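You operate a simulated robot arm through the tools that you are given. There is no shell and no other tool. Be economical: measure what you need, move in short steps, check, and stop when the job is done.

The job below is to be done with a simulated robot arm. You get a single attempt, and the scene is never put back.

TASK
Swap the jig's valve for the yellow-banded one and clamp it.
Fine: The valves stand open, caps in the parts tray. Free both jig clamps first, stand the black-banded valve on the bench, seat the new one square, lock both clamps.

Only the result counts: the job must be done as asked and must still hold three seconds after the hand-in. Knocking over, shifting, dropping, spilling or breaking anything else fails it.

THE ROBOT
A 6-joint arm with a two-finger parallel gripper, fixed in place. Base frame: the origin is at the foot of the arm, x ahead of it, y to its left, z up; the work surface is at about z = 0.93. Readings come in m, rad, newtons and seconds.
With the tool pointing down near the work surface it reaches from about 0.22 to 0.66 m from the base axis. Its first joint turns from -1.152 to 1.152 rad. Payload 2.9 kg.
The TCP is the grasp point between the finger pads, 0.03 m short of the fingertips. In the tool frame z runs along the fingers and y along their closing line. The gripper opens to 0.11 m. The fingers are 0.02 m wide and 0.01 m thick; the gripper's body (0.048 by 0.112 m) begins 0.055 m behind the TCP.
Orientation is that of the tool frame in the base frame, as [roll, pitch, yaw] about the fixed x, y, z axes, in that order (R = Rz(yaw) Ry(pitch) Rx(roll)). With the fingers straight down and closing along the base's y, the tool's x points along the base's -x, its y along +y and its z along -z.

THE INTERFACE
- The arm moves only by the tool play_rows. Its argument "motion" is one flat list of numbers, 7 for each row, row after row: the shift along the base's x, y, z in m, then the turn, a rotation vector about the base's x, y, z in rad, then the closure, from 0 (fully open) to 1 (shut). In form: [x, y, z, rx, ry, rz, hand, x, y, z, rx, ry, rz, hand, ...]. A call has 1 to 10 rows; each row shifts and turns the commanded pose from where the row before left it. Each row takes 0.2 s and may step no farther than 0.05 m and 0.15 rad from the row before; otherwise, or with a gripper value out of range, the whole call is refused. A pose out of reach is approached as far as the arm can. The call stops where the force on the tool passes 40 N (or 10 N more than at its start, if that is more) or the arm is blocked; 0.2 s more then pass. Each finger travels about 0.108 m/s and halts on what it meets, pressing with about 34 N; the grip force reading is that of the motor and also rises with nothing between the fingers. The clock runs only during rows and for 0.2 s after the last one: add rows that do not move to give the fingers time. It gives the time, the measured TCP pose, the force on the tool (base axes), the opening and the grip force at its end, in the units of the frame above (readings bear some noise).
- Cameras (640 x 400 px; columns grow to the right, rows downward): "scene" is fixed at [0.0749, 0.4293, 1.3873]; the picture's right is [-0.79, -0.61, 0.00], its down [-0.34, 0.44, -0.83] and it looks along [0.51, -0.66, -0.55] (base axes); focal length 239 px, centre (320, 200). "wrist" rides on the gripper at [-0.036, 0, -0.057] in the tool frame; the picture's right is [0.00, -1.00, 0.00], its down [0.97, 0.00, -0.24] and it looks along [0.24, 0.00, 0.97] (tool axes); focal length 218 px, centre (320, 200).
- get_image(camera): a new picture of that camera. The clock stands still meanwhile.
- point_at(camera, pixels): for up to 12 pixels [column, row] of the newest picture of that camera ("zoom" is the newest enlarged one), the place [x, y, z] in the base frame of the surface seen there, good to about 0.003 m. The clock stands still meanwhile.
- zoom(camera, box): a new picture of the part [left, top, right, bottom] of that camera's present view, enlarged. The clock stands still meanwhile.
- sign_off(): hands the job in; it is judged then, once.

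Keep the steps short. Do not move on a guess: measure, check each grasp and each placing, and mend mistakes. In all there are 80 turns and 34 pictures (those below and enlarged ones count). Leave the gripper open and the arm clear of the work at the hand-in unless told otherwise, and finish with a single line.

The tools are called by a JSON object that holds its "fn" and its "kwargs". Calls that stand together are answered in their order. play_rows: Moves the arm, as the interface text tells. Its arguments: {"type":"object","properties":{"motion":{"type":"array","items":{"type":"number"}}},"required":["motion"]} The other tools are called the same way: get_image (camera) takes a picture; point_at (camera, pixels) gives the place of the surface under pixels of a picture; zoom (camera, box) takes an enlarged picture of a part of a camera's view; sign_off () hands the job in.

At the start:

```text
t: 0.0
eef_pos: [0.4141, -0.031, 1.2647]
tool_rot: [-3.141, -0.001, 3.14]
contact_force: [-0.5, 0.4, -0.3]
gripper_width: 0.1099
finger_force: 0.0
```

scene: 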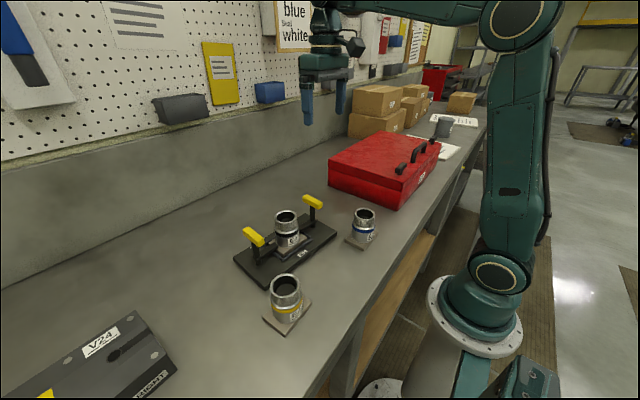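
wrist: 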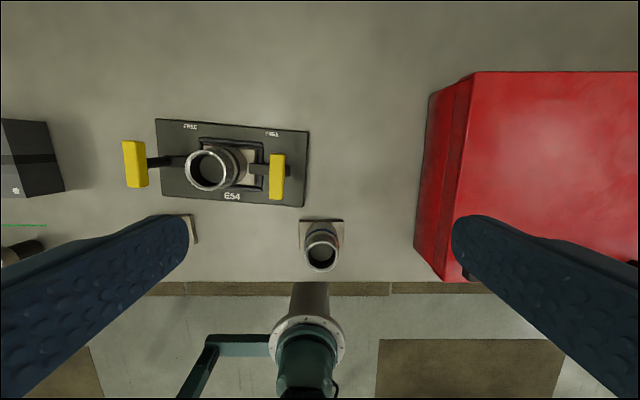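

I'll start with enlarged views of the jig area from both cameras to see clamps and valves.

{"fn": "zoom", "kwargs": {"camera": "scene", "box": [220, 180, 400, 340]}}

{"fn": "zoom", "kwargs": {"camera": "wrist", "box": [110, 100, 350, 280]}}

```text
2.50 times, centred on (310, 260) of scene
```

zoom: 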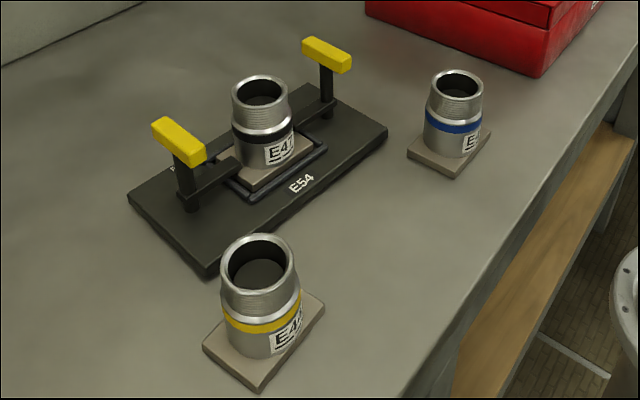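

```text
2.22 times, centred on (230, 190) of wrist
```

zoom: 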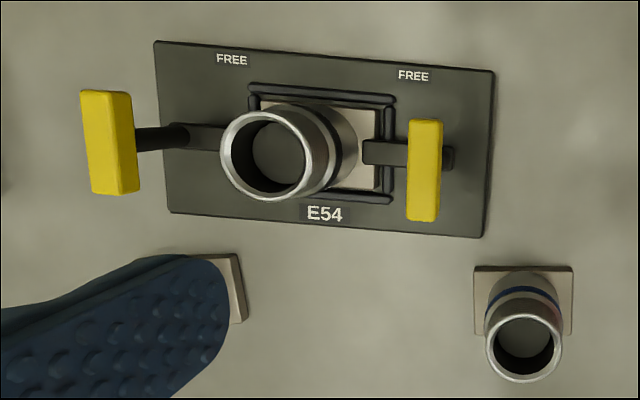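

I see two post clamps with yellow handles, arms pointing inward over the valve's base, FREE marks on the far side. Measuring handles, posts, arms, marks and valves.

{"fn": "point_at", "kwargs": {"camera": "zoom", "pixels": [[106, 95], [114, 190], [130, 105], [425, 125], [423, 215], [440, 170], [185, 137], [372, 153], [232, 60], [413, 76], [447, 158], [323, 214]]}}

{"fn": "zoom", "kwargs": {"camera": "scene", "box": [225, 185, 345, 290]}}

```text
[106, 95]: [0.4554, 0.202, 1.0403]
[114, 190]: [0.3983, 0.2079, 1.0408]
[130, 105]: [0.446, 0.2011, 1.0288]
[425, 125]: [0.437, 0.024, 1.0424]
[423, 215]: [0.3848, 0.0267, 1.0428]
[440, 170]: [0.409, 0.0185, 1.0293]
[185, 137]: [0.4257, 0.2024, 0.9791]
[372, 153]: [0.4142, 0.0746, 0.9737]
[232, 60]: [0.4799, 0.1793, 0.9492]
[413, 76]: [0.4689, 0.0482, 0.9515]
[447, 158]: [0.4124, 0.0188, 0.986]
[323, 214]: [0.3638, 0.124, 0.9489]
```

```text
3.81 times, centred on (285, 238) of scene
```

zoom: 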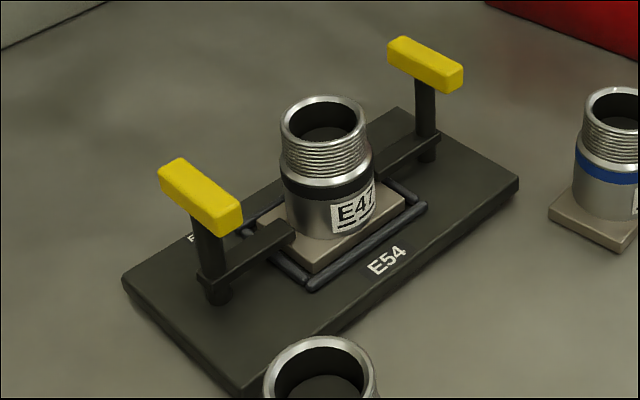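

Handles sit at about (0.426, 0.206) and (0.411, 0.023), tops z 1.04. I'll move left over the jig for a clean top view that includes the yellow valve.

{"fn": "play_rows", "kwargs": {"motion": [0, 0.045, 0, 0, 0, 0, 0, 0, 0.045, 0, 0, 0, 0, 0, 0, 0.045, 0, 0, 0, 0, 0, 0, 0.035, 0, 0, 0, 0, 0, 0, 0, 0, 0, 0, 0, 0]}}

{"fn": "get_image", "kwargs": {"camera": "wrist"}}

```text
t: 1.2
eef_pos: [0.4142, 0.1413, 1.2631]
tool_rot: [-3.141, 0.001, 3.141]
contact_force: [0.0, 0.0, 1.1]
gripper_width: 0.1098
finger_force: 0.0
```

```text
28 pictures are left
```

wrist: 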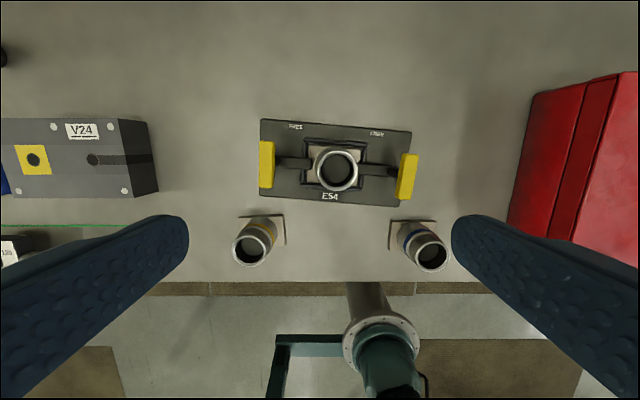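

Good view. I'll zoom into it for accurate points on the jig and valves.

{"fn": "zoom", "kwargs": {"camera": "wrist", "box": [225, 105, 455, 280]}}

```text
2.29 times, centred on (340, 192) of wrist
```

zoom: 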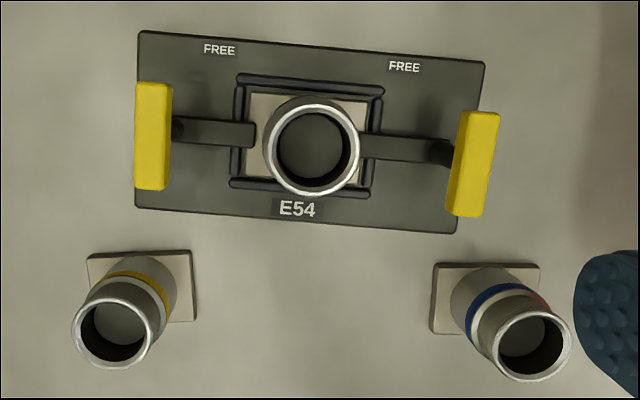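

{"fn": "point_at", "kwargs": {"camera": "zoom", "pixels": [[142, 34], [483, 64], [455, 231], [137, 205], [155, 90], [150, 183], [482, 118], [466, 210], [248, 132], [366, 147], [253, 95], [364, 192]]}}

{"fn": "point_at", "kwargs": {"camera": "zoom", "pixels": [[313, 101], [309, 193], [267, 145], [358, 150], [75, 334], [157, 335], [116, 301], [112, 366], [189, 252], [195, 319], [89, 257], [152, 270]]}}

{"fn": "point_at", "kwargs": {"camera": "zoom", "pixels": [[438, 265], [537, 266], [432, 332], [489, 345], [568, 347], [532, 313], [523, 379], [177, 130], [437, 150], [240, 130], [243, 80], [380, 92]]}}

```text
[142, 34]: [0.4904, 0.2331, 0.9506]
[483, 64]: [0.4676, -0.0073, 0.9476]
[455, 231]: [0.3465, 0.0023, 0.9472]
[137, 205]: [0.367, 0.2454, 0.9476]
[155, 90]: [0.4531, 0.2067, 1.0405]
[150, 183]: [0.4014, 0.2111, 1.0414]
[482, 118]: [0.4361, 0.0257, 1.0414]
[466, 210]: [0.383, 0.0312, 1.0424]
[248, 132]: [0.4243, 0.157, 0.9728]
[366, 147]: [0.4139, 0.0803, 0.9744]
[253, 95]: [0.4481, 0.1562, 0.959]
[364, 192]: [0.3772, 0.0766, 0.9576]
```

```text
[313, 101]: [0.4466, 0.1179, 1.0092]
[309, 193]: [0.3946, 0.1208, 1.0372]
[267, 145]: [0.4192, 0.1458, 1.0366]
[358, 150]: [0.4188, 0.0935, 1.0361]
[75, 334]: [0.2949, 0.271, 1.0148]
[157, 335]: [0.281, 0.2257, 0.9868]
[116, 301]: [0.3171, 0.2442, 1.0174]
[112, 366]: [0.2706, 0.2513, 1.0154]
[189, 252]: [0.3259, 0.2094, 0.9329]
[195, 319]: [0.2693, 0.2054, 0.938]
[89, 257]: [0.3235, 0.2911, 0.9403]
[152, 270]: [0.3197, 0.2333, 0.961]
```

```text
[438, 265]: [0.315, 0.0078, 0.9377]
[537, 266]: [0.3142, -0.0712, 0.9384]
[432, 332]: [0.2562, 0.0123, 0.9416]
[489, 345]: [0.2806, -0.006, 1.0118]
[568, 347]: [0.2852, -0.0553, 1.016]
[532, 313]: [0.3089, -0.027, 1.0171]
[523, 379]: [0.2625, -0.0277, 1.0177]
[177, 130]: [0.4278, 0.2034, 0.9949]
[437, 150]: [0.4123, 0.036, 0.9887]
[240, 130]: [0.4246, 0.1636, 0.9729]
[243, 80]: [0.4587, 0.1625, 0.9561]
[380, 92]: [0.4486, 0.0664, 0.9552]
```

Jig centre ≈ (0.418, 0.118), yaw ≈ -0.092. Valve bases are about 0.08 (y) × 0.06 (x). Left handle centre ≈ (0.427, 0.209), top 1.041. I'll go above it, fingers half open, turned -0.092, and descend partway.

{"fn": "play_rows", "kwargs": {"motion": [0.006, 0.034, 0, 0, 0, -0.046, 0.5, 0.0068, 0.0337, 0, 0, 0, -0.046, 0.5, 0, 0, -0.05, 0, 0, 0, 0.5, 0, 0, -0.05, 0, 0, 0, 0.5, 0, 0, -0.05, 0, 0, 0, 0.5, 0, 0, -0.02, 0, 0, 0, 0.5, 0, 0, 0, 0, 0, 0, 0.5]}}

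{"fn": "get_image", "kwargs": {"camera": "wrist"}}

```text
t: 2.8
eef_pos: [0.4272, 0.2106, 1.0946]
tool_rot: [3.141, -0.001, 3.049]
contact_force: [0.6, -0.2, 0.0]
gripper_width: 0.0551
finger_force: 0.0
```

```text
26 pictures are left
```

wrist: 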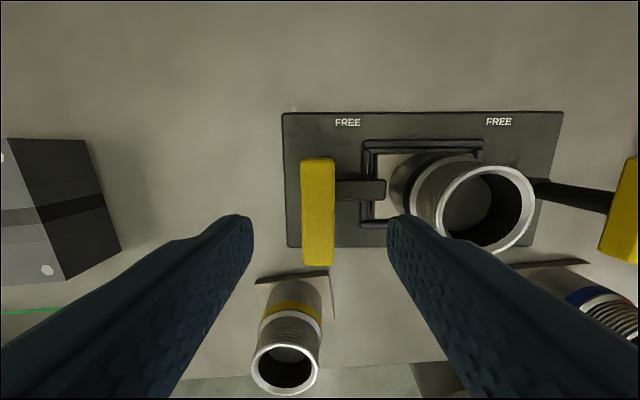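

The handle (col ~318) is centred between the fingers and parallel. Descending to z 1.037 and closing on it.

{"fn": "play_rows", "kwargs": {"motion": [0, -0.0015, -0.03, 0, 0, 0, 0.5, 0, 0, -0.028, 0, 0, 0, 0.5, 0, 0, 0, 0, 0, 0, 0.8, 0, 0, 0, 0, 0, 0, 0.9, 0, 0, 0, 0, 0, 0, 0.9]}}

```text
t: 4.0
eef_pos: [0.4283, 0.2089, 1.0372]
tool_rot: [3.139, 0.002, 3.053]
contact_force: [7.4, 30.4, 0.1]
gripper_width: 0.0181
finger_force: 34.2
```

Gripped (width 0.018) but there is a 30 N side force in +y: I'm slightly off centre. Nudging +y by 1.5 mm.

{"fn": "play_rows", "kwargs": {"motion": [0, 0.0015, 0, 0, 0, 0, 0.9, 0, 0, 0, 0, 0, 0, 0.9]}}

```text
t: 4.6
eef_pos: [0.4278, 0.2103, 1.0384]
tool_rot: [3.139, 0.001, 3.052]
contact_force: [-2.9, 23.7, 0.9]
gripper_width: 0.0179
finger_force: 34.0
```

{"fn": "play_rows", "kwargs": {"motion": [0, 0.002, 0, 0, 0, 0, 0.9, 0, 0, 0, 0, 0, 0, 0.9]}}

```text
t: 5.2
eef_pos: [0.4274, 0.2096, 1.038]
tool_rot: [-3.14, -0.003, 3.052]
contact_force: [-4.4, 9.3, 4.2]
gripper_width: 0.0181
finger_force: 34.2
```

Side force is down to 9 N. Starting the turn: +0.3 rad (arm swings from -y toward +x, the FREE side).

{"fn": "play_rows", "kwargs": {"motion": [0, 0.001, 0, 0, 0, 0.1, 0.9, 0, 0, 0, 0, 0, 0.1, 0.9, 0, 0, 0, 0, 0, 0.1, 0.9, 0, 0, 0, 0, 0, 0, 0.9]}}

{"fn": "zoom", "kwargs": {"camera": "scene", "box": [200, 170, 360, 290]}}

```text
t: 6.2
eef_pos: [0.4294, 0.2099, 1.0367]
tool_rot: [-3.141, 0.001, -2.937]
contact_force: [3.5, -3.1, 11.2]
gripper_width: 0.0177
finger_force: 34.1
```

```text
3.33 times, centred on (280, 230) of scene
```

zoom: 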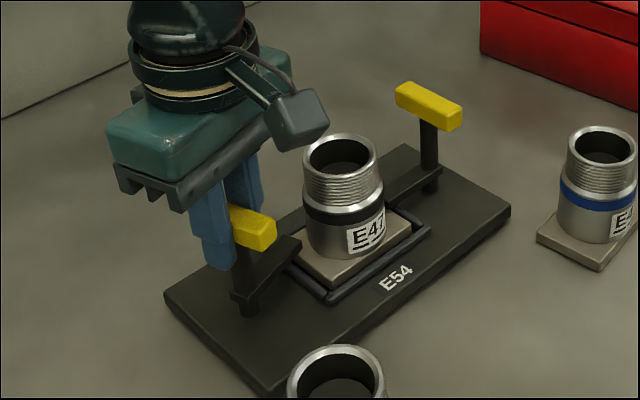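

It turns freely (yaw changed by 0.3, force small) and the arm has swung. Continuing by +1.0 rad.

{"fn": "play_rows", "kwargs": {"motion": [0, 0, 0, 0, 0, 0.12, 0.9, 0, 0, 0, 0, 0, 0.12, 0.9, 0, 0, 0, 0, 0, 0.12, 0.9, 0, 0, 0, 0, 0, 0.12, 0.9, 0, 0, 0, 0, 0, 0.12, 0.9, 0, 0, 0, 0, 0, 0.12, 0.9, 0, 0, 0, 0, 0, 0.12, 0.9, 0, 0, 0, 0, 0, 0.12, 0.9, 0, 0, 0, 0, 0, 0, 0.9]}}

{"fn": "zoom", "kwargs": {"camera": "scene", "box": [200, 170, 360, 290]}}

```text
t: 8.2
eef_pos: [0.4265, 0.211, 1.0372]
tool_rot: [3.14, 0.002, -1.969]
contact_force: [-12.2, 3.7, 27.7]
gripper_width: 0.0181
finger_force: 33.9
```

```text
3.33 times, centred on (280, 230) of scene
```

zoom: 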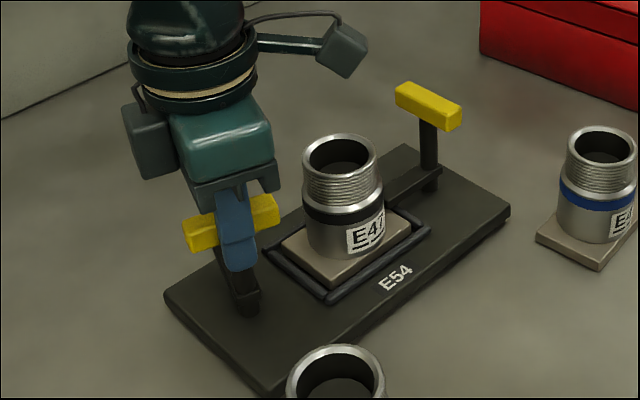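

Turned ~72° and the arm is swinging clear. Upward force of 28 N suggests a slight vertical load; I'll ease up 2 mm and finish to about 90°.

{"fn": "play_rows", "kwargs": {"motion": [0, 0, 0.002, 0, 0, 0, 0.9, 0, 0, 0, 0, 0, 0.1, 0.9, 0, 0, 0, 0, 0, 0.1, 0.9, 0, 0, 0, 0, 0, 0.1, 0.9, 0, 0, 0, 0, 0, 0, 0.9]}}

```text
t: 9.4
eef_pos: [0.4266, 0.2124, 1.0366]
tool_rot: [3.137, -0.003, -1.671]
contact_force: [-6.4, 5.8, -0.1]
gripper_width: 0.0177
finger_force: 34.2
```

Total turn 1.56 rad. Releasing, then lifting straight up.

{"fn": "play_rows", "kwargs": {"motion": [0, 0, 0, 0, 0, 0, 0.5, 0, 0, 0, 0, 0, 0, 0.5, 0, 0, 0.04, 0, 0, 0, 0.5, 0, 0, 0.05, 0, 0, 0, 0.5, 0, 0, 0.05, 0, 0, 0, 0.5, 0, 0, 0, 0, 0, 0, 0.5]}}

{"fn": "get_image", "kwargs": {"camera": "wrist"}}

```text
t: 10.8
eef_pos: [0.4264, 0.2116, 1.1786]
tool_rot: [3.141, 0.0, -1.674]
contact_force: [-0.3, -0.5, -0.2]
gripper_width: 0.0548
finger_force: 0.1
```

```text
23 pictures are left
```

wrist: 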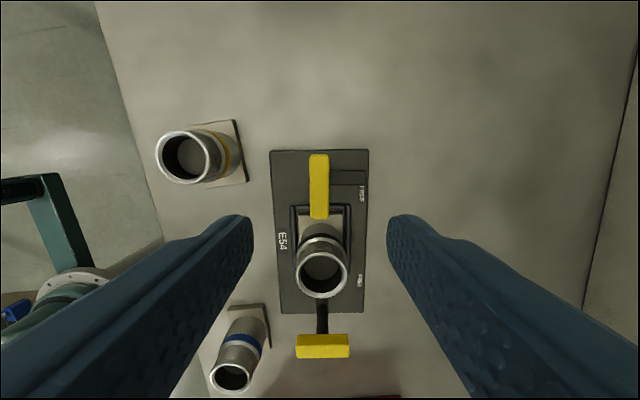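

The left arm now points to +x, clear of the valve base. Next: swing over to the right handle at ≈ (0.4095, 0.029), turning the hand back to the jig-aligned yaw.

{"fn": "play_rows", "kwargs": {"motion": [-0.0017, -0.0182, 0, 0, 0, -0.148, 0.5, -0.0017, -0.0182, 0, 0, 0, -0.148, 0.5, -0.0017, -0.0182, 0, 0, 0, -0.148, 0.5, -0.0017, -0.0182, 0, 0, 0, -0.148, 0.5, -0.0017, -0.0182, 0, 0, 0, -0.148, 0.5, -0.0017, -0.0182, 0, 0, 0, -0.148, 0.5, -0.0017, -0.0182, 0, 0, 0, -0.148, 0.5, -0.0017, -0.0182, 0, 0, 0, -0.148, 0.5, -0.0017, -0.0182, 0, 0, 0, -0.148, 0.5, -0.0017, -0.0182, 0, 0, 0, -0.148, 0.5]}}

{"fn": "play_rows", "kwargs": {"motion": [0, 0, 0, 0, 0, -0.079, 0.5, 0, 0, -0.05, 0, 0, 0, 0.5, 0, 0, -0.034, 0, 0, 0, 0.5, 0, 0, 0, 0, 0, 0, 0.5]}}

{"fn": "get_image", "kwargs": {"camera": "wrist"}}

```text
t: 13.0
eef_pos: [0.4111, 0.0295, 1.1787]
tool_rot: [3.141, 0.001, 3.128]
contact_force: [1.8, -0.3, 0.1]
gripper_width: 0.0551
finger_force: 0.2
```

```text
t: 14.0
eef_pos: [0.4095, 0.0295, 1.0929]
tool_rot: [-3.142, 0.001, 3.051]
contact_force: [0.2, 0.3, -0.7]
gripper_width: 0.055
finger_force: 0.1
```

```text
22 pictures are left
```

wrist: 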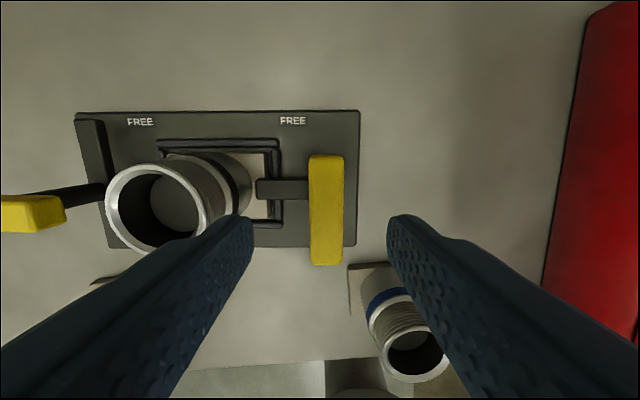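

The handle is at col ~327, so ~3 mm to the -y side. Correct by -0.0033, descend and close.

{"fn": "play_rows", "kwargs": {"motion": [0, -0.0033, 0, 0, 0, 0, 0.5, 0, 0, -0.028, 0, 0, 0, 0.5, 0, 0, -0.028, 0, 0, 0, 0.5, 0, 0, 0, 0, 0, 0, 0.8, 0, 0, 0, 0, 0, 0, 0.9, 0, 0, 0, 0, 0, 0, 0.9]}}

```text
t: 15.4
eef_pos: [0.4108, 0.0271, 1.0374]
tool_rot: [-3.14, 0.0, 3.047]
contact_force: [-1.5, -14.1, 0.5]
gripper_width: 0.0176
finger_force: 33.6
```

Gripped well (−14 N side force, small). Shift −1 mm in y and turn −0.9 rad in steps.

{"fn": "play_rows", "kwargs": {"motion": [0, -0.001, 0, 0, 0, 0, 0.9, 0, 0, 0, 0, 0, -0.1, 0.9, 0, 0, 0, 0, 0, -0.1, 0.9, 0, 0, 0, 0, 0, -0.12, 0.9, 0, 0, 0, 0, 0, -0.12, 0.9, 0, 0, 0, 0, 0, -0.12, 0.9, 0, 0, 0, 0, 0, -0.12, 0.9, 0, 0, 0, 0, 0, -0.12, 0.9, 0, 0, 0, 0, 0, 0, 0.9]}}

```text
t: 17.4
eef_pos: [0.4101, 0.0252, 1.0385]
tool_rot: [-3.14, -0.002, 2.251]
contact_force: [2.3, 24.1, -0.3]
gripper_width: 0.0182
finger_force: 34.2
```

Turned 0.80 rad, side force +24 N in y; ease +1.5 mm in y and continue −0.76.

{"fn": "play_rows", "kwargs": {"motion": [0, 0.0015, 0, 0, 0, 0, 0.9, 0, 0, 0, 0, 0, -0.12, 0.9, 0, 0, 0, 0, 0, -0.12, 0.9, 0, 0, 0, 0, 0, -0.12, 0.9, 0, 0, 0, 0, 0, -0.12, 0.9, 0, 0, 0, 0, 0, -0.12, 0.9, 0, 0, 0, 0, 0, -0.12, 0.9, 0, 0, 0, 0, 0, -0.04, 0.9, 0, 0, 0, 0, 0, 0, 0.9]}}

```text
t: 19.4
eef_pos: [0.4104, 0.0257, 1.0381]
tool_rot: [-3.139, 0.002, 1.486]
contact_force: [-5.3, -0.1, -0.3]
gripper_width: 0.0177
finger_force: 34.5
```

Turned 1.56 rad in total. Release and lift, then look.

{"fn": "play_rows", "kwargs": {"motion": [0, 0, 0, 0, 0, 0, 0.5, 0, 0, 0, 0, 0, 0, 0.5, 0, 0, 0.04, 0, 0, 0, 0.5, 0, 0, 0.05, 0, 0, 0, 0.5, 0, 0, 0.05, 0, 0, 0, 0.5, 0, 0, 0.02, 0, 0, 0, 0.4]}}

{"fn": "play_rows", "kwargs": {"motion": [0.001, 0.0092, 0, 0, 0, 0.148, 0.3, 0.001, 0.0092, 0, 0, 0, 0.148, 0.3, 0.001, 0.0092, 0, 0, 0, 0.148, 0.3, 0.001, 0.0092, 0, 0, 0, 0.148, 0.3, 0.001, 0.0092, 0, 0, 0, 0.148, 0.3, 0.001, 0.0092, 0, 0, 0, 0.148, 0.3, 0.001, 0.0092, 0, 0, 0, 0.148, 0.3, 0.001, 0.0092, 0, 0, 0, 0.148, 0.3, 0.001, 0.0092, 0, 0, 0, 0.148, 0.3, 0, 0.0102, 0, 0, 0, 0.148, 0.3]}}

{"fn": "play_rows", "kwargs": {"motion": [0, 0, 0, 0, 0, 0.082, 0.3, 0, 0, 0, 0, 0, 0, 0.3]}}

{"fn": "zoom", "kwargs": {"camera": "wrist", "box": [170, 60, 470, 280]}}

```text
t: 20.8
eef_pos: [0.4102, 0.0235, 1.1986]
tool_rot: [-3.14, 0.0, 1.491]
contact_force: [0.1, 0.9, 0.2]
gripper_width: 0.0657
finger_force: 0.1
```

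```text
t: 23.0
eef_pos: [0.4194, 0.118, 1.198]
tool_rot: [-3.141, 0.0, 2.972]
contact_force: [-0.6, 0.2, 0.9]
gripper_width: 0.0772
finger_force: 0.0
```

```text
t: 23.6
eef_pos: [0.4193, 0.1183, 1.1985]
tool_rot: [3.141, -0.002, 3.05]
contact_force: [-0.8, 0.3, 0.1]
gripper_width: 0.077
finger_force: 0.0
```

```text
1.82 times, centred on (320, 170) of wrist
```

zoom: 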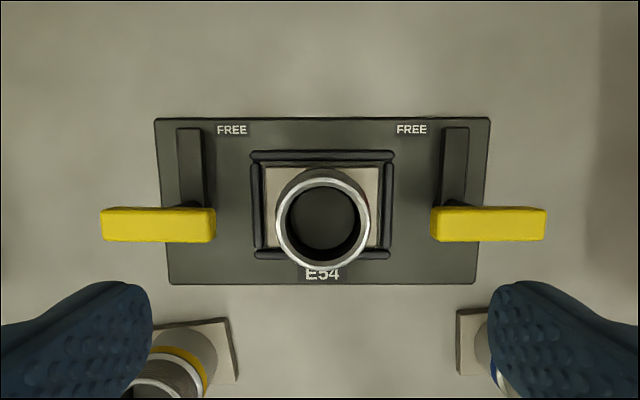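

Both clamp arms now lie over to FREE and the valve's base is uncovered. Measuring the valve rim and pocket before gripping.

{"fn": "point_at", "kwargs": {"camera": "zoom", "pixels": [[279, 222], [368, 222], [323, 265], [323, 180], [253, 200], [391, 200], [268, 175], [378, 175], [250, 155], [394, 155], [216, 225], [431, 225]]}}

```text
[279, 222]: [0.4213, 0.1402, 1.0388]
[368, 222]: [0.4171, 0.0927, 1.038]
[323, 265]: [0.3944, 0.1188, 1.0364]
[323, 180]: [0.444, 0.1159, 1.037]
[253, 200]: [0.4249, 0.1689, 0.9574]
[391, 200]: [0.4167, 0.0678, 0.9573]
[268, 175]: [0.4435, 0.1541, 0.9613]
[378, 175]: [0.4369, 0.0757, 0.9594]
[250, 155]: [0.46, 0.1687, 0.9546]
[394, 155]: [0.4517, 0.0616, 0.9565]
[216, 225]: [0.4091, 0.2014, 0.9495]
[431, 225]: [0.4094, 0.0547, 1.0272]
```

Valve centre (0.419, 0.117). Shifting −1.5 mm in y, descending to TCP z ≈ 1.003 with opening 0.077, staying clear of the handles.

{"fn": "play_rows", "kwargs": {"motion": [0, -0.0015, -0.04, 0, 0, 0, 0.3, 0, 0, -0.05, 0, 0, 0, 0.3, 0, 0, -0.04, 0, 0, 0, 0.3, 0, 0, -0.035, 0, 0, 0, 0.3, 0, 0, -0.03, 0, 0, 0, 0.3, 0, 0, 0, 0, 0, 0, 0.3]}}

{"fn": "play_rows", "kwargs": {"motion": [0, 0, 0, 0, 0, 0, 0.5, 0, 0, 0, 0, 0, 0, 0.7, 0, 0, 0, 0, 0, 0, 0.7]}}

```text
t: 25.0
eef_pos: [0.4203, 0.1171, 1.0012]
tool_rot: [3.141, -0.001, 3.052]
contact_force: [0.0, 0.4, 0.9]
gripper_width: 0.077
finger_force: 0.2
```

```text
t: 25.8
eef_pos: [0.4194, 0.1184, 1.0018]
tool_rot: [-3.141, 0.0, 3.053]
contact_force: [0.4, -0.5, -0.5]
gripper_width: 0.0595
finger_force: 33.9
```

Gripped at width 0.0595 with hardly any side force. Lifting straight 0.09 gently.

{"fn": "play_rows", "kwargs": {"motion": [0, 0, 0.01, 0, 0, 0, 0.7, 0, 0, 0.02, 0, 0, 0, 0.7, 0, 0, 0.03, 0, 0, 0, 0.7, 0, 0, 0.04, 0, 0, 0, 0.7, 0, 0, 0.03, 0, 0, 0, 0.7, 0, 0, 0, 0, 0, 0, 0.7]}}

{"fn": "get_image", "kwargs": {"camera": "scene"}}

```text
t: 27.2
eef_pos: [0.4213, 0.1171, 1.1329]
tool_rot: [3.141, 0.0, 3.051]
contact_force: [-0.7, 1.1, -6.4]
gripper_width: 0.0596
finger_force: 34.1
```

```text
20 pictures are left
```

scene: 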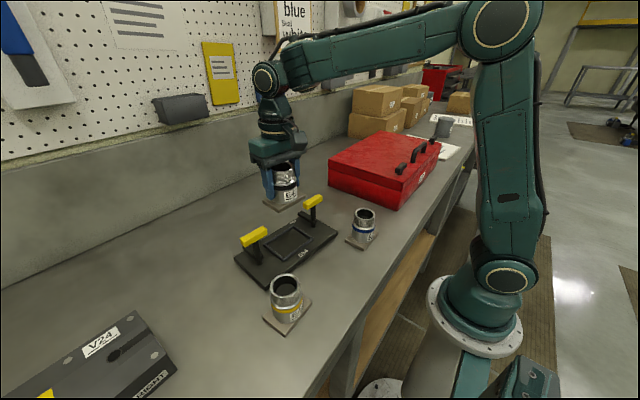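

Valve is in hand, hanging upright. Checking bench height and clearness at the intended resting place beyond the jig, around (0.57, 0.118), pixel (252, 225), partly near the arm.

{"fn": "point_at", "kwargs": {"camera": "scene", "pixels": [[252, 225], [235, 220], [240, 210], [220, 215], [235, 232], [305, 190]]}}

```text
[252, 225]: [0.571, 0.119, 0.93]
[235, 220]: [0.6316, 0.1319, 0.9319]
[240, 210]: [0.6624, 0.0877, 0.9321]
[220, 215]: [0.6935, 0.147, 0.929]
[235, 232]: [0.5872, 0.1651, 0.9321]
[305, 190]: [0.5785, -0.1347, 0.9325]
```

Bench is clear and at z 0.931. Carrying the valve +0.15 in x, then down to just above the bench.

{"fn": "play_rows", "kwargs": {"motion": [0.03, 0, 0, 0, 0, 0, 0.7, 0.04, 0, 0, 0, 0, 0, 0.7, 0.04, 0, 0, 0, 0, 0, 0.7, 0.04, 0, 0, 0, 0, 0, 0.7, 0, 0, -0.04, 0, 0, 0, 0.7, 0, 0, -0.04, 0, 0, 0, 0.7, 0, 0, -0.04, 0, 0, 0, 0.7, 0, 0, -0.022, 0, 0, 0, 0.7, 0, 0, 0, 0, 0, 0, 0.7]}}

```text
t: 29.2
eef_pos: [0.568, 0.1179, 0.989]
tool_rot: [3.141, -0.001, 3.053]
contact_force: [0.4, 0.3, -5.4]
gripper_width: 0.0593
finger_force: 34.3
```

Still hanging (−5.4 N). Lowering in millimetre steps until it touches.

{"fn": "play_rows", "kwargs": {"motion": [0, 0, -0.003, 0, 0, 0, 0.7, 0, 0, -0.002, 0, 0, 0, 0.7, 0, 0, -0.0015, 0, 0, 0, 0.7, 0, 0, 0, 0, 0, 0, 0.7]}}

```text
t: 30.2
eef_pos: [0.5702, 0.1176, 0.9847]
tool_rot: [3.14, 0.0, 3.052]
contact_force: [0.1, 0.2, -5.4]
gripper_width: 0.0597
finger_force: 34.0
```

{"fn": "play_rows", "kwargs": {"motion": [0, 0, -0.0015, 0, 0, 0, 0.7, 0, 0, -0.001, 0, 0, 0, 0.7, 0, 0, 0, 0, 0, 0, 0.7]}}

```text
t: 31.0
eef_pos: [0.5707, 0.1178, 0.9821]
tool_rot: [3.14, 0.0, 3.052]
contact_force: [-0.8, -0.7, -4.3]
gripper_width: 0.0598
finger_force: 34.1
```

{"fn": "play_rows", "kwargs": {"motion": [0, 0, -0.001, 0, 0, 0, 0.7, 0, 0, -0.001, 0, 0, 0, 0.7, 0, 0, 0, 0, 0, 0, 0.7]}}

```text
t: 31.8
eef_pos: [0.5693, 0.1195, 0.9815]
tool_rot: [3.141, 0.002, 3.052]
contact_force: [0.2, 3.3, 6.5]
gripper_width: 0.0595
finger_force: 34.5
```

Touching the bench now (+6.5 N). Opening and lifting away.

{"fn": "play_rows", "kwargs": {"motion": [0, 0, 0, 0, 0, 0, 0.35, 0, 0, 0, 0, 0, 0, 0.25, 0, 0, 0, 0, 0, 0, 0.25, 0, 0, 0.04, 0, 0, 0, 0.25, 0, 0, 0.05, 0, 0, 0, 0.25, 0, 0, 0.05, 0, 0, 0, 0.25, 0, 0, 0.05, 0, 0, 0, 0.25, 0, 0, 0, 0, 0, 0, 0.25]}}

{"fn": "get_image", "kwargs": {"camera": "scene"}}

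```text
t: 33.6
eef_pos: [0.5687, 0.117, 1.171]
tool_rot: [3.141, -0.001, 3.054]
contact_force: [0.0, -1.0, 0.3]
gripper_width: 0.0824
finger_force: 0.0
```

```text
19 pictures are left
```

scene: 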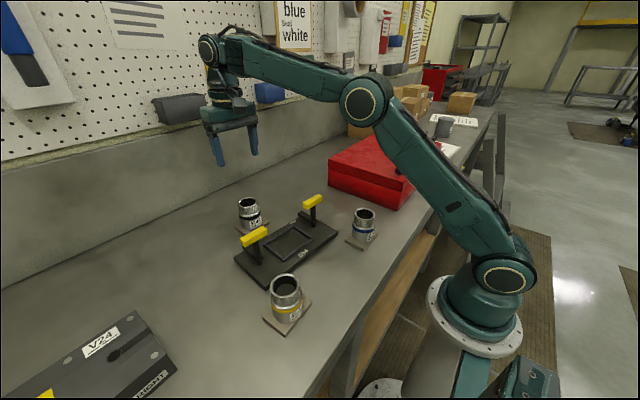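

Black-banded valve stands upright on the bench. Moving over the yellow-banded valve at ≈ (0.295, 0.25).

{"fn": "play_rows", "kwargs": {"motion": [-0.039, 0.019, 0.003, 0, 0, 0, 0.2, -0.039, 0.019, 0.003, 0, 0, 0, 0.2, -0.039, 0.019, 0.003, 0, 0, 0, 0.2, -0.039, 0.019, 0.003, 0, 0, 0, 0.2, -0.039, 0.019, 0, 0, 0, 0.03, 0.2, -0.039, 0.019, 0, 0, 0, 0.03, 0.2, -0.039, 0.019, 0, 0, 0, 0.03, 0.2, 0, 0, 0, 0, 0, 0, 0.2]}}

{"fn": "zoom", "kwargs": {"camera": "wrist", "box": [170, 60, 470, 280]}}

```text
t: 35.4
eef_pos: [0.2955, 0.2488, 1.1803]
tool_rot: [-3.14, 0.0, 3.141]
contact_force: [0.0, 0.8, 0.3]
gripper_width: 0.0879
finger_force: 0.0
```

```text
1.82 times, centred on (320, 170) of wrist
```

zoom: 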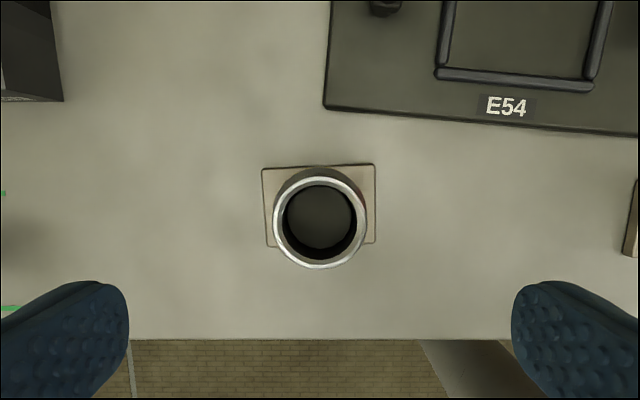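

{"fn": "point_at", "kwargs": {"camera": "zoom", "pixels": [[265, 171], [371, 167], [269, 244], [374, 240], [274, 222], [366, 222], [320, 265], [320, 180], [265, 200], [374, 200], [290, 169], [350, 167]]}}

```text
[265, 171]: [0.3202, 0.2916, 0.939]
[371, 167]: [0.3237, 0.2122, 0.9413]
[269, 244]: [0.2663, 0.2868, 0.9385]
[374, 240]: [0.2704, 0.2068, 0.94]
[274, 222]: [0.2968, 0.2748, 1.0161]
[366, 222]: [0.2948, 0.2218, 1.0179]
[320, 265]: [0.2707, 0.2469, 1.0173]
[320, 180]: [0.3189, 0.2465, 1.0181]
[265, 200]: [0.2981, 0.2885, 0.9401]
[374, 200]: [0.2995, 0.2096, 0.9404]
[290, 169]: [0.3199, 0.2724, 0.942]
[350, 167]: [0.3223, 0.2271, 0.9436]
```

Yellow valve centre ≈ (0.295, 0.248), base yaw ≈ +0.046. Turning the hand to match and zooming to verify the edge is level in the picture.

{"fn": "play_rows", "kwargs": {"motion": [0, 0, -0.02, 0, 0, 0.046, 0.2, 0, 0, 0, 0, 0, 0, 0.2]}}

{"fn": "zoom", "kwargs": {"camera": "wrist", "box": [270, 130, 370, 200]}}

```text
t: 36.0
eef_pos: [0.2963, 0.2485, 1.1602]
tool_rot: [-3.141, 0.0, -3.094]
contact_force: [-0.4, -0.2, 0.2]
gripper_width: 0.088
finger_force: 0.0
```

```text
5.71 times, centred on (320, 165) of wrist
```

zoom: 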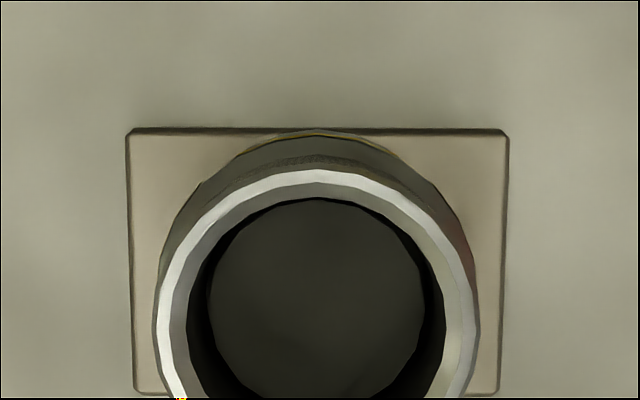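

Edge is level: hand yaw matches the base within 0.3°. Descending to TCP z ≈ 0.983 and closing.

{"fn": "play_rows", "kwargs": {"motion": [-0.001, 0, -0.04, 0, 0, 0, 0.2, 0, 0, -0.05, 0, 0, 0, 0.2, 0, 0, -0.04, 0, 0, 0, 0.2, 0, 0, -0.03, 0, 0, 0, 0.2, 0, 0, -0.017, 0, 0, 0, 0.2, 0, 0, 0, 0, 0, 0, 0.2]}}

{"fn": "play_rows", "kwargs": {"motion": [0, 0, 0, 0, 0, 0, 0.45, 0, 0, 0, 0, 0, 0, 0.7, 0, 0, 0, 0, 0, 0, 0.7]}}

```text
t: 37.4
eef_pos: [0.2958, 0.2502, 0.985]
tool_rot: [-3.14, 0.0, -3.094]
contact_force: [-0.3, -0.3, 0.2]
gripper_width: 0.088
finger_force: 0.0
```

```text
t: 38.2
eef_pos: [0.2949, 0.2502, 0.9856]
tool_rot: [-3.141, 0.0, -3.095]
contact_force: [-0.1, -0.8, 0.2]
gripper_width: 0.0594
finger_force: 33.5
```

Gripped (0.0594). Lifting 0.15 and checking the load.

{"fn": "play_rows", "kwargs": {"motion": [0, 0, 0.01, 0, 0, 0, 0.7, 0, 0, 0.03, 0, 0, 0, 0.7, 0, 0, 0.04, 0, 0, 0, 0.7, 0, 0, 0.04, 0, 0, 0, 0.7, 0, 0, 0.035, 0, 0, 0, 0.7, 0, 0, 0, 0, 0, 0, 0.7]}}

{"fn": "play_rows", "kwargs": {"motion": [0.025, -0.026, 0, 0, 0, -0.028, 0.7, 0.025, -0.026, 0, 0, 0, -0.028, 0.7, 0.025, -0.027, 0, 0, 0, -0.028, 0.7, 0.025, -0.027, 0, 0, 0, -0.028, 0.7, 0.024, -0.027, 0, 0, 0, -0.027, 0.7, 0, 0, 0, 0, 0, 0, 0.7]}}

{"fn": "get_image", "kwargs": {"camera": "wrist"}}

```text
t: 39.6
eef_pos: [0.295, 0.2518, 1.1404]
tool_rot: [3.14, 0.0, -3.096]
contact_force: [0.1, -0.2, -6.3]
gripper_width: 0.0591
finger_force: 34.1
```

```text
t: 41.0
eef_pos: [0.4208, 0.1197, 1.1417]
tool_rot: [3.141, -0.001, 3.049]
contact_force: [-1.5, -0.6, -6.3]
gripper_width: 0.0594
finger_force: 34.2
```

```text
16 pictures are left
```

wrist: 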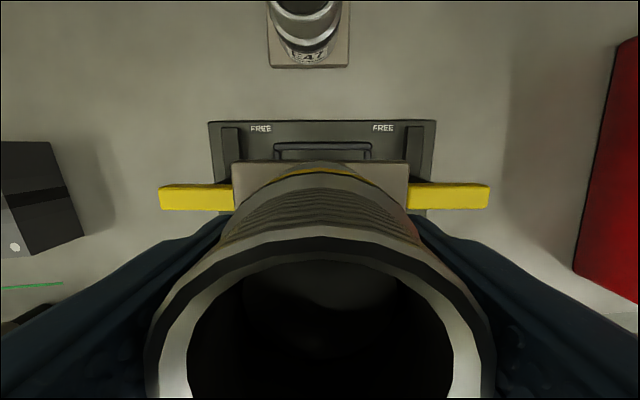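

Carrying well and parallel. I'll lower to about 4 cm above the pocket and zoom to check alignment of base versus rails.

{"fn": "play_rows", "kwargs": {"motion": [0, 0, -0.04, 0, 0, 0, 0.7, 0, 0, -0.04, 0, 0, 0, 0.7, 0, 0, -0.015, 0, 0, 0, 0.7, 0, 0, 0, 0, 0, 0, 0.7]}}

{"fn": "zoom", "kwargs": {"camera": "wrist", "box": [200, 90, 440, 240]}}

{"fn": "zoom", "kwargs": {"camera": "scene", "box": [240, 190, 340, 290]}}

```text
t: 42.0
eef_pos: [0.4197, 0.1174, 1.045]
tool_rot: [3.141, 0.0, 3.049]
contact_force: [0.1, -0.4, -4.8]
gripper_width: 0.0593
finger_force: 34.2
```

```text
2.67 times, centred on (320, 165) of wrist
```

zoom: 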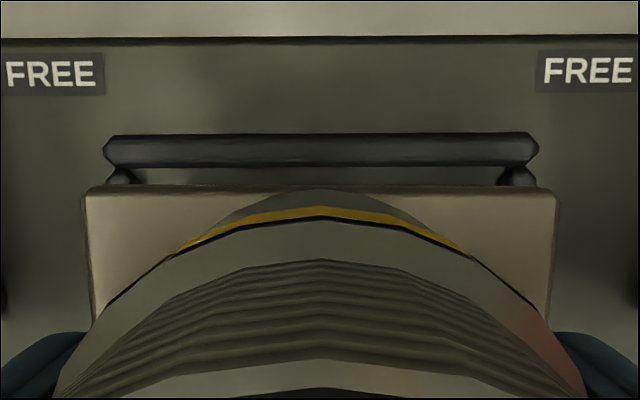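

```text
4.00 times, centred on (290, 240) of scene
```

zoom: 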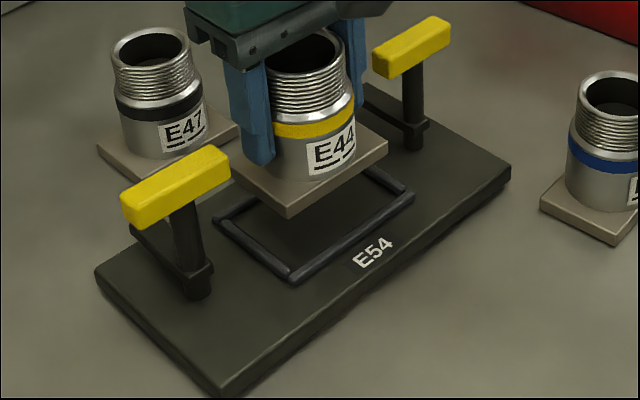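

In y, base (83–557) and rail (104–538) are both centred on col 320. Now measuring the fore-aft offset from the scene zoom.

{"fn": "point_at", "kwargs": {"camera": "zoom", "pixels": [[288, 208], [384, 147], [238, 180], [295, 281], [412, 201], [216, 222], [356, 238], [350, 235], [336, 172], [292, 268], [402, 198], [230, 216]]}}

```text
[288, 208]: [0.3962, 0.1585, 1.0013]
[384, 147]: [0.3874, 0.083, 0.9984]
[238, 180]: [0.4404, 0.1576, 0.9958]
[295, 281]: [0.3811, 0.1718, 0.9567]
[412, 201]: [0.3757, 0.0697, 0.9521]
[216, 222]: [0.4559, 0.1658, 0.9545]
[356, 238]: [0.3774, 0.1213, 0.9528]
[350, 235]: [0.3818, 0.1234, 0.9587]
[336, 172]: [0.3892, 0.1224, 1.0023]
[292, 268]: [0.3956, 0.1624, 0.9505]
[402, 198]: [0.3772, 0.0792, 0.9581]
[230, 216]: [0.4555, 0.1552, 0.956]
```

Fore-aft estimates agree with the black valve's original seat (target TCP x ≈ 0.420, which I hold). Descending to just above the rails, then in small steps.

{"fn": "play_rows", "kwargs": {"motion": [0, 0, -0.02, 0, 0, 0, 0.7, 0, 0, -0.01, 0, 0, 0, 0.7, 0, 0, -0.002, 0, 0, 0, 0.7, 0, 0, -0.002, 0, 0, 0, 0.7, 0, 0, 0, 0, 0, 0, 0.7]}}

```text
t: 43.2
eef_pos: [0.4199, 0.1171, 1.0115]
tool_rot: [-3.14, 0.0, 3.049]
contact_force: [0.3, 0.4, -5.7]
gripper_width: 0.0595
finger_force: 34.0
```

{"fn": "play_rows", "kwargs": {"motion": [0, 0, -0.002, 0, 0, 0, 0.7, 0, 0, -0.002, 0, 0, 0, 0.7, 0, 0, -0.001, 0, 0, 0, 0.7, 0, 0, 0, 0, 0, 0, 0.7]}}

```text
t: 44.2
eef_pos: [0.4188, 0.1173, 1.0073]
tool_rot: [-3.141, -0.001, 3.05]
contact_force: [0.5, -0.4, -6.0]
gripper_width: 0.0594
finger_force: 33.9
```

No contact at rail height: the base is going into the pocket. Continuing millimetre steps.

{"fn": "play_rows", "kwargs": {"motion": [0, 0, -0.001, 0, 0, 0, 0.7, 0, 0, -0.001, 0, 0, 0, 0.7, 0, 0, 0, 0, 0, 0, 0.7]}}

```text
t: 45.0
eef_pos: [0.4197, 0.1178, 1.0061]
tool_rot: [3.141, 0.002, 3.05]
contact_force: [-5.9, 2.0, 21.1]
gripper_width: 0.0594
finger_force: 34.4
```

Contact at 1.006, as expected for the pocket floor (1.0055). Zooming to verify the seating before letting go.

{"fn": "zoom", "kwargs": {"camera": "scene", "box": [240, 190, 340, 290]}}

```text
4.00 times, centred on (290, 240) of scene
```

zoom: 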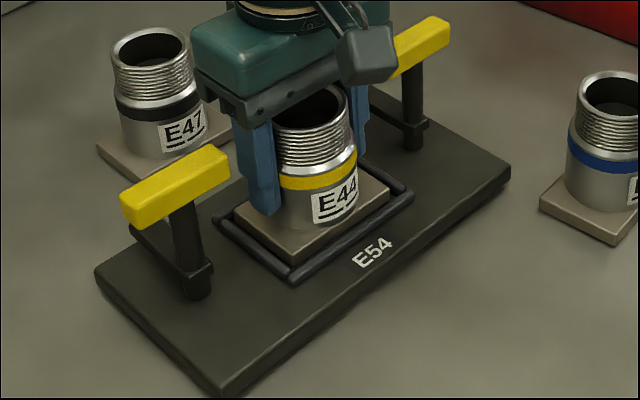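

Base sits inside the rails, square. Opening to 0.077 and lifting.

{"fn": "play_rows", "kwargs": {"motion": [0, 0, 0, 0, 0, 0, 0.4, 0, 0, 0, 0, 0, 0, 0.3, 0, 0, 0, 0, 0, 0, 0.3, 0, 0, 0.04, 0, 0, 0, 0.3, 0, 0, 0.05, 0, 0, 0, 0.3, 0, 0, 0.05, 0, 0, 0, 0.3, 0, 0, 0.05, 0, 0, 0, 0.3, 0, 0, 0, 0, 0, 0, 0.3]}}

{"fn": "zoom", "kwargs": {"camera": "wrist", "box": [170, 60, 470, 280]}}

```text
t: 46.8
eef_pos: [0.4214, 0.1167, 1.1956]
tool_rot: [-3.141, 0.002, 3.049]
contact_force: [0.6, 0.4, -0.1]
gripper_width: 0.077
finger_force: 0.0
```

```text
1.82 times, centred on (320, 170) of wrist
```

zoom: 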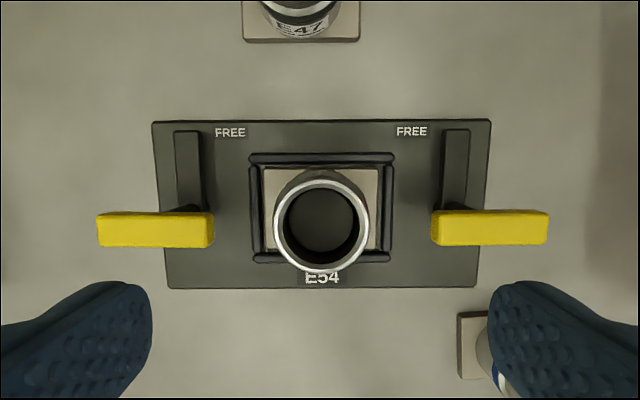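

Yellow valve is seated square in the pocket. Now locking: move over the left handle at (0.427, 0.2115), turning the hand by +1.56.

{"fn": "play_rows", "kwargs": {"motion": [0.0006, 0.0095, 0, 0, 0, 0.148, 0.5, 0.0006, 0.0095, 0, 0, 0, 0.148, 0.5, 0.0006, 0.0095, 0, 0, 0, 0.148, 0.5, 0.0006, 0.0095, 0, 0, 0, 0.148, 0.5, 0.0006, 0.0095, 0, 0, 0, 0.148, 0.5, 0.0006, 0.0095, 0, 0, 0, 0.148, 0.5, 0.0006, 0.0095, 0, 0, 0, 0.148, 0.5, 0.0006, 0.0095, 0, 0, 0, 0.148, 0.5, 0.0006, 0.0095, 0, 0, 0, 0.148, 0.5, 0.0006, 0.0085, 0, 0, 0, 0.148, 0.5]}}

{"fn": "play_rows", "kwargs": {"motion": [0, 0, -0.05, 0, 0, 0.082, 0.5, 0, 0, -0.05, 0, 0, 0, 0.5, 0, 0, 0, 0, 0, 0, 0.5]}}

{"fn": "get_image", "kwargs": {"camera": "wrist"}}

```text
t: 49.0
eef_pos: [0.4254, 0.2111, 1.1926]
tool_rot: [3.142, -0.001, -1.75]
contact_force: [0.2, -0.4, -0.3]
gripper_width: 0.055
finger_force: 0.1
```

```text
t: 49.8
eef_pos: [0.4242, 0.2105, 1.0942]
tool_rot: [3.141, 0.0, -1.671]
contact_force: [-0.1, 0.8, -0.1]
gripper_width: 0.0553
finger_force: 0.2
```

```text
11 pictures are left
```

wrist: 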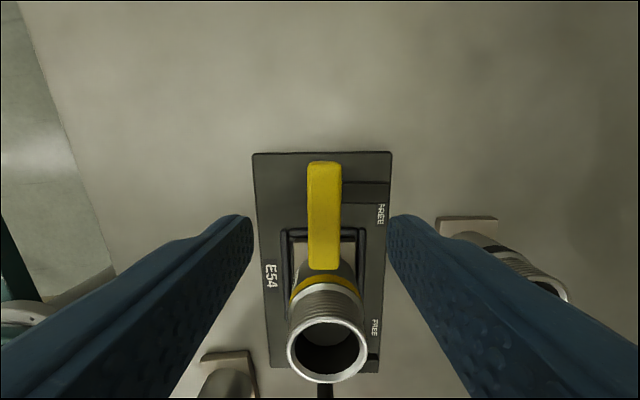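

Handle is at col ~325, i.e. 2.5 mm toward +x. Correct, descend, and close.

{"fn": "play_rows", "kwargs": {"motion": [0.0025, -0.0005, 0, 0, 0, 0, 0.5, 0, 0, -0.028, 0, 0, 0, 0.5, 0, 0, -0.028, 0, 0, 0, 0.5, 0, 0, 0, 0, 0, 0, 0.8, 0, 0, 0, 0, 0, 0, 0.9, 0, 0, 0, 0, 0, 0, 0.9]}}

```text
t: 51.2
eef_pos: [0.4259, 0.2104, 1.0376]
tool_rot: [3.14, -0.001, -1.67]
contact_force: [-13.3, 1.0, 0.3]
gripper_width: 0.0179
finger_force: 34.2
```

Gripped, small side force (−13 N). Ease −1 mm in x and turn −0.84.

{"fn": "play_rows", "kwargs": {"motion": [-0.001, 0, 0, 0, 0, 0, 0.9, 0, 0, 0, 0, 0, -0.12, 0.9, 0, 0, 0, 0, 0, -0.12, 0.9, 0, 0, 0, 0, 0, -0.12, 0.9, 0, 0, 0, 0, 0, -0.12, 0.9, 0, 0, 0, 0, 0, -0.12, 0.9, 0, 0, 0, 0, 0, -0.12, 0.9, 0, 0, 0, 0, 0, -0.12, 0.9, 0, 0, 0, 0, 0, 0, 0.9]}}

```text
t: 53.2
eef_pos: [0.4248, 0.2106, 1.0375]
tool_rot: [-3.14, -0.004, -2.512]
contact_force: [-0.6, -10.7, 0.3]
gripper_width: 0.0178
finger_force: 33.8
```

Smooth. Finishing the remaining −0.72 rad to the locked position.

{"fn": "play_rows", "kwargs": {"motion": [0.001, 0, 0, 0, 0, -0.12, 0.9, 0, 0, 0, 0, 0, -0.12, 0.9, 0, 0, 0, 0, 0, -0.12, 0.9, 0, 0, 0, 0, 0, -0.12, 0.9, 0, 0, 0, 0, 0, -0.12, 0.9, 0, 0, 0, 0, 0, -0.12, 0.9, 0, 0, 0, 0, 0, 0, 0.9]}}

```text
t: 54.8
eef_pos: [0.4269, 0.2102, 1.037]
tool_rot: [-3.138, -0.002, 3.048]
contact_force: [-0.9, -8.6, -0.3]
gripper_width: 0.0181
finger_force: 34.0
```

Back at the original locked angle (3.05). A small extra −0.03 to be sure it's at its stop, then release and lift.

{"fn": "play_rows", "kwargs": {"motion": [0, 0, 0, 0, 0, -0.03, 0.9, 0, 0, 0, 0, 0, 0, 0.9]}}

{"fn": "play_rows", "kwargs": {"motion": [0, 0, 0, 0, 0, 0, 0.5, 0, 0, 0, 0, 0, 0, 0.5, 0, 0, 0.04, 0, 0, 0, 0.5, 0, 0, 0.05, 0, 0, 0, 0.5, 0, 0, 0.05, 0, 0, 0, 0.5, 0, 0, 0.02, 0, 0, 0.03, 0.5]}}

{"fn": "play_rows", "kwargs": {"motion": [-0.0017, -0.0185, 0, 0, 0, -0.148, 0.5, -0.0017, -0.0185, 0, 0, 0, -0.148, 0.5, -0.0017, -0.0185, 0, 0, 0, -0.148, 0.5, -0.0017, -0.0185, 0, 0, 0, -0.148, 0.5, -0.0017, -0.0185, 0, 0, 0, -0.148, 0.5, -0.0017, -0.0185, 0, 0, 0, -0.148, 0.5, -0.0017, -0.0185, 0, 0, 0, -0.148, 0.5, -0.0017, -0.0185, 0, 0, 0, -0.148, 0.5, -0.0017, -0.0185, 0, 0, 0, -0.148, 0.5, -0.0017, -0.0175, 0, 0, 0, -0.148, 0.5]}}

{"fn": "play_rows", "kwargs": {"motion": [0, 0, -0.05, 0, 0, -0.082, 0.5, 0, 0, -0.05, 0, 0, 0, 0.5, 0, 0, 0, 0, 0, 0, 0.5]}}

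{"fn": "get_image", "kwargs": {"camera": "wrist"}}

```text
t: 55.4
eef_pos: [0.4278, 0.2107, 1.0371]
tool_rot: [-3.14, -0.002, 3.02]
contact_force: [1.3, -10.6, 0.2]
gripper_width: 0.0181
finger_force: 34.1
```

```text
t: 56.8
eef_pos: [0.4261, 0.21, 1.1981]
tool_rot: [3.14, 0.0, 3.051]
contact_force: [-0.4, 0.2, 0.4]
gripper_width: 0.0551
finger_force: 0.1
```

```text
t: 59.0
eef_pos: [0.4104, 0.026, 1.1989]
tool_rot: [-3.138, 0.001, 1.567]
contact_force: [-0.7, -1.0, 0.3]
gripper_width: 0.0549
finger_force: 0.0
```

```text
t: 59.8
eef_pos: [0.4099, 0.0266, 1.1003]
tool_rot: [-3.141, 0.0, 1.487]
contact_force: [0.0, 0.1, -0.2]
gripper_width: 0.0552
finger_force: 0.0
```

```text
10 pictures are left
```

wrist: 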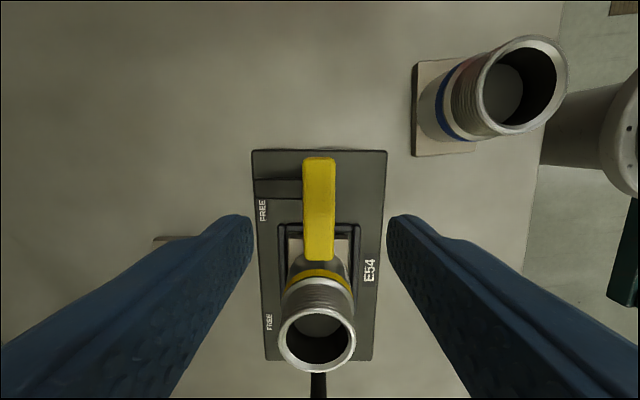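

The right handle is centred at col ~319. Descend and close.

{"fn": "play_rows", "kwargs": {"motion": [0, 0, -0.03, 0, 0, 0, 0.5, 0, 0, -0.032, 0, 0, 0, 0.5, 0, 0, 0, 0, 0, 0, 0.8, 0, 0, 0, 0, 0, 0, 0.9, 0, 0, 0, 0, 0, 0, 0.9]}}

```text
t: 61.0
eef_pos: [0.4098, 0.0259, 1.0378]
tool_rot: [3.141, 0.0, 1.489]
contact_force: [2.0, 0.0, 0.2]
gripper_width: 0.0176
finger_force: 34.3
```

Gripped with no side load. Turning +0.84 first.

{"fn": "play_rows", "kwargs": {"motion": [0, 0, 0, 0, 0, 0.12, 0.9, 0, 0, 0, 0, 0, 0.12, 0.9, 0, 0, 0, 0, 0, 0.12, 0.9, 0, 0, 0, 0, 0, 0.12, 0.9, 0, 0, 0, 0, 0, 0.12, 0.9, 0, 0, 0, 0, 0, 0.12, 0.9, 0, 0, 0, 0, 0, 0.12, 0.9, 0, 0, 0, 0, 0, 0, 0.9]}}

```text
t: 62.8
eef_pos: [0.4092, 0.0274, 1.0378]
tool_rot: [3.138, 0.002, 2.333]
contact_force: [-11.3, 7.3, 26.0]
gripper_width: 0.018
finger_force: 34.2
```

Fine; upward load of 26 N, so ease up 1 mm and finish +0.75.

{"fn": "play_rows", "kwargs": {"motion": [0, 0, 0.001, 0, 0, 0, 0.9, 0, 0, 0, 0, 0, 0.12, 0.9, 0, 0, 0, 0, 0, 0.12, 0.9, 0, 0, 0, 0, 0, 0.12, 0.9, 0, 0, 0, 0, 0, 0.12, 0.9, 0, 0, 0, 0, 0, 0.12, 0.9, 0, 0, 0, 0, 0, 0.12, 0.9, 0, 0, 0, 0, 0, 0.03, 0.9, 0, 0, 0, 0, 0, 0, 0.9]}}

```text
t: 64.8
eef_pos: [0.4108, 0.0256, 1.0358]
tool_rot: [3.14, 0.001, 3.08]
contact_force: [-2.3, 4.5, 0.4]
gripper_width: 0.018
finger_force: 34.2
```

Reached 3.08 (0.03 past the original locked angle). Release, lift and move above the jig centre to look.

{"fn": "play_rows", "kwargs": {"motion": [0, 0, 0, 0, 0, 0, 0.5, 0, 0, 0, 0, 0, 0, 0.5, 0, 0, 0.04, 0, 0, 0, 0.5, 0, 0, 0.05, 0, 0, 0, 0.5, 0, 0, 0.05, 0, 0, 0, 0.5, 0, 0, 0.02, 0, 0, 0, 0.4, 0.005, 0.045, 0, 0, 0, -0.03, 0.2, 0.004, 0.045, 0, 0, 0, 0, 0, 0, 0, 0, 0, 0, 0, 0]}}

{"fn": "zoom", "kwargs": {"camera": "wrist", "box": [170, 60, 470, 280]}}

{"fn": "zoom", "kwargs": {"camera": "scene", "box": [220, 180, 400, 340]}}

```text
t: 66.8
eef_pos: [0.418, 0.117, 1.1949]
tool_rot: [3.141, -0.001, 3.051]
contact_force: [1.4, -0.7, -0.1]
gripper_width: 0.11
finger_force: 0.0
```

```text
1.82 times, centred on (320, 170) of wrist
```

zoom: 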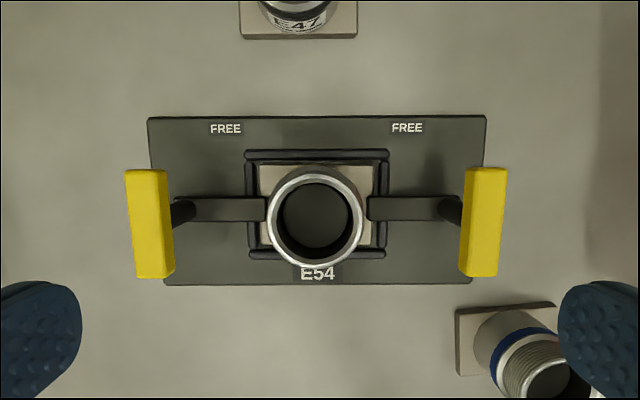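

```text
2.50 times, centred on (310, 260) of scene
```

zoom: 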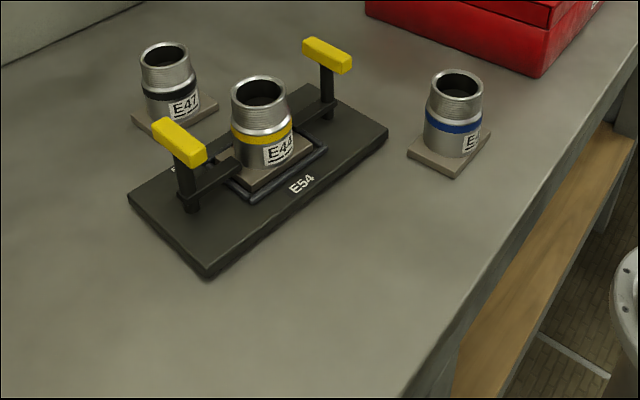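

Both arms are back over the base, symmetric as originally. Final check: rim height and level of the seated valve, and the black one upright.

{"fn": "point_at", "kwargs": {"camera": "zoom", "pixels": [[235, 93], [285, 93], [260, 112], [262, 77], [143, 57], [184, 57], [166, 68]]}}

{"fn": "point_at", "kwargs": {"camera": "wrist", "pixels": [[292, 180], [369, 180]]}}

```text
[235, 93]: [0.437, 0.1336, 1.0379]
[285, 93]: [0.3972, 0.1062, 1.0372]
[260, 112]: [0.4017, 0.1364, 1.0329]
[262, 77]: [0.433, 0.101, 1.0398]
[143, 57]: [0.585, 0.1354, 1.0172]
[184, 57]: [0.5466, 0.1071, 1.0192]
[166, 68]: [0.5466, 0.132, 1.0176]
```

```text
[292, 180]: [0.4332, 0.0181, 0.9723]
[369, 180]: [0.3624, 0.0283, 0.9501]
```

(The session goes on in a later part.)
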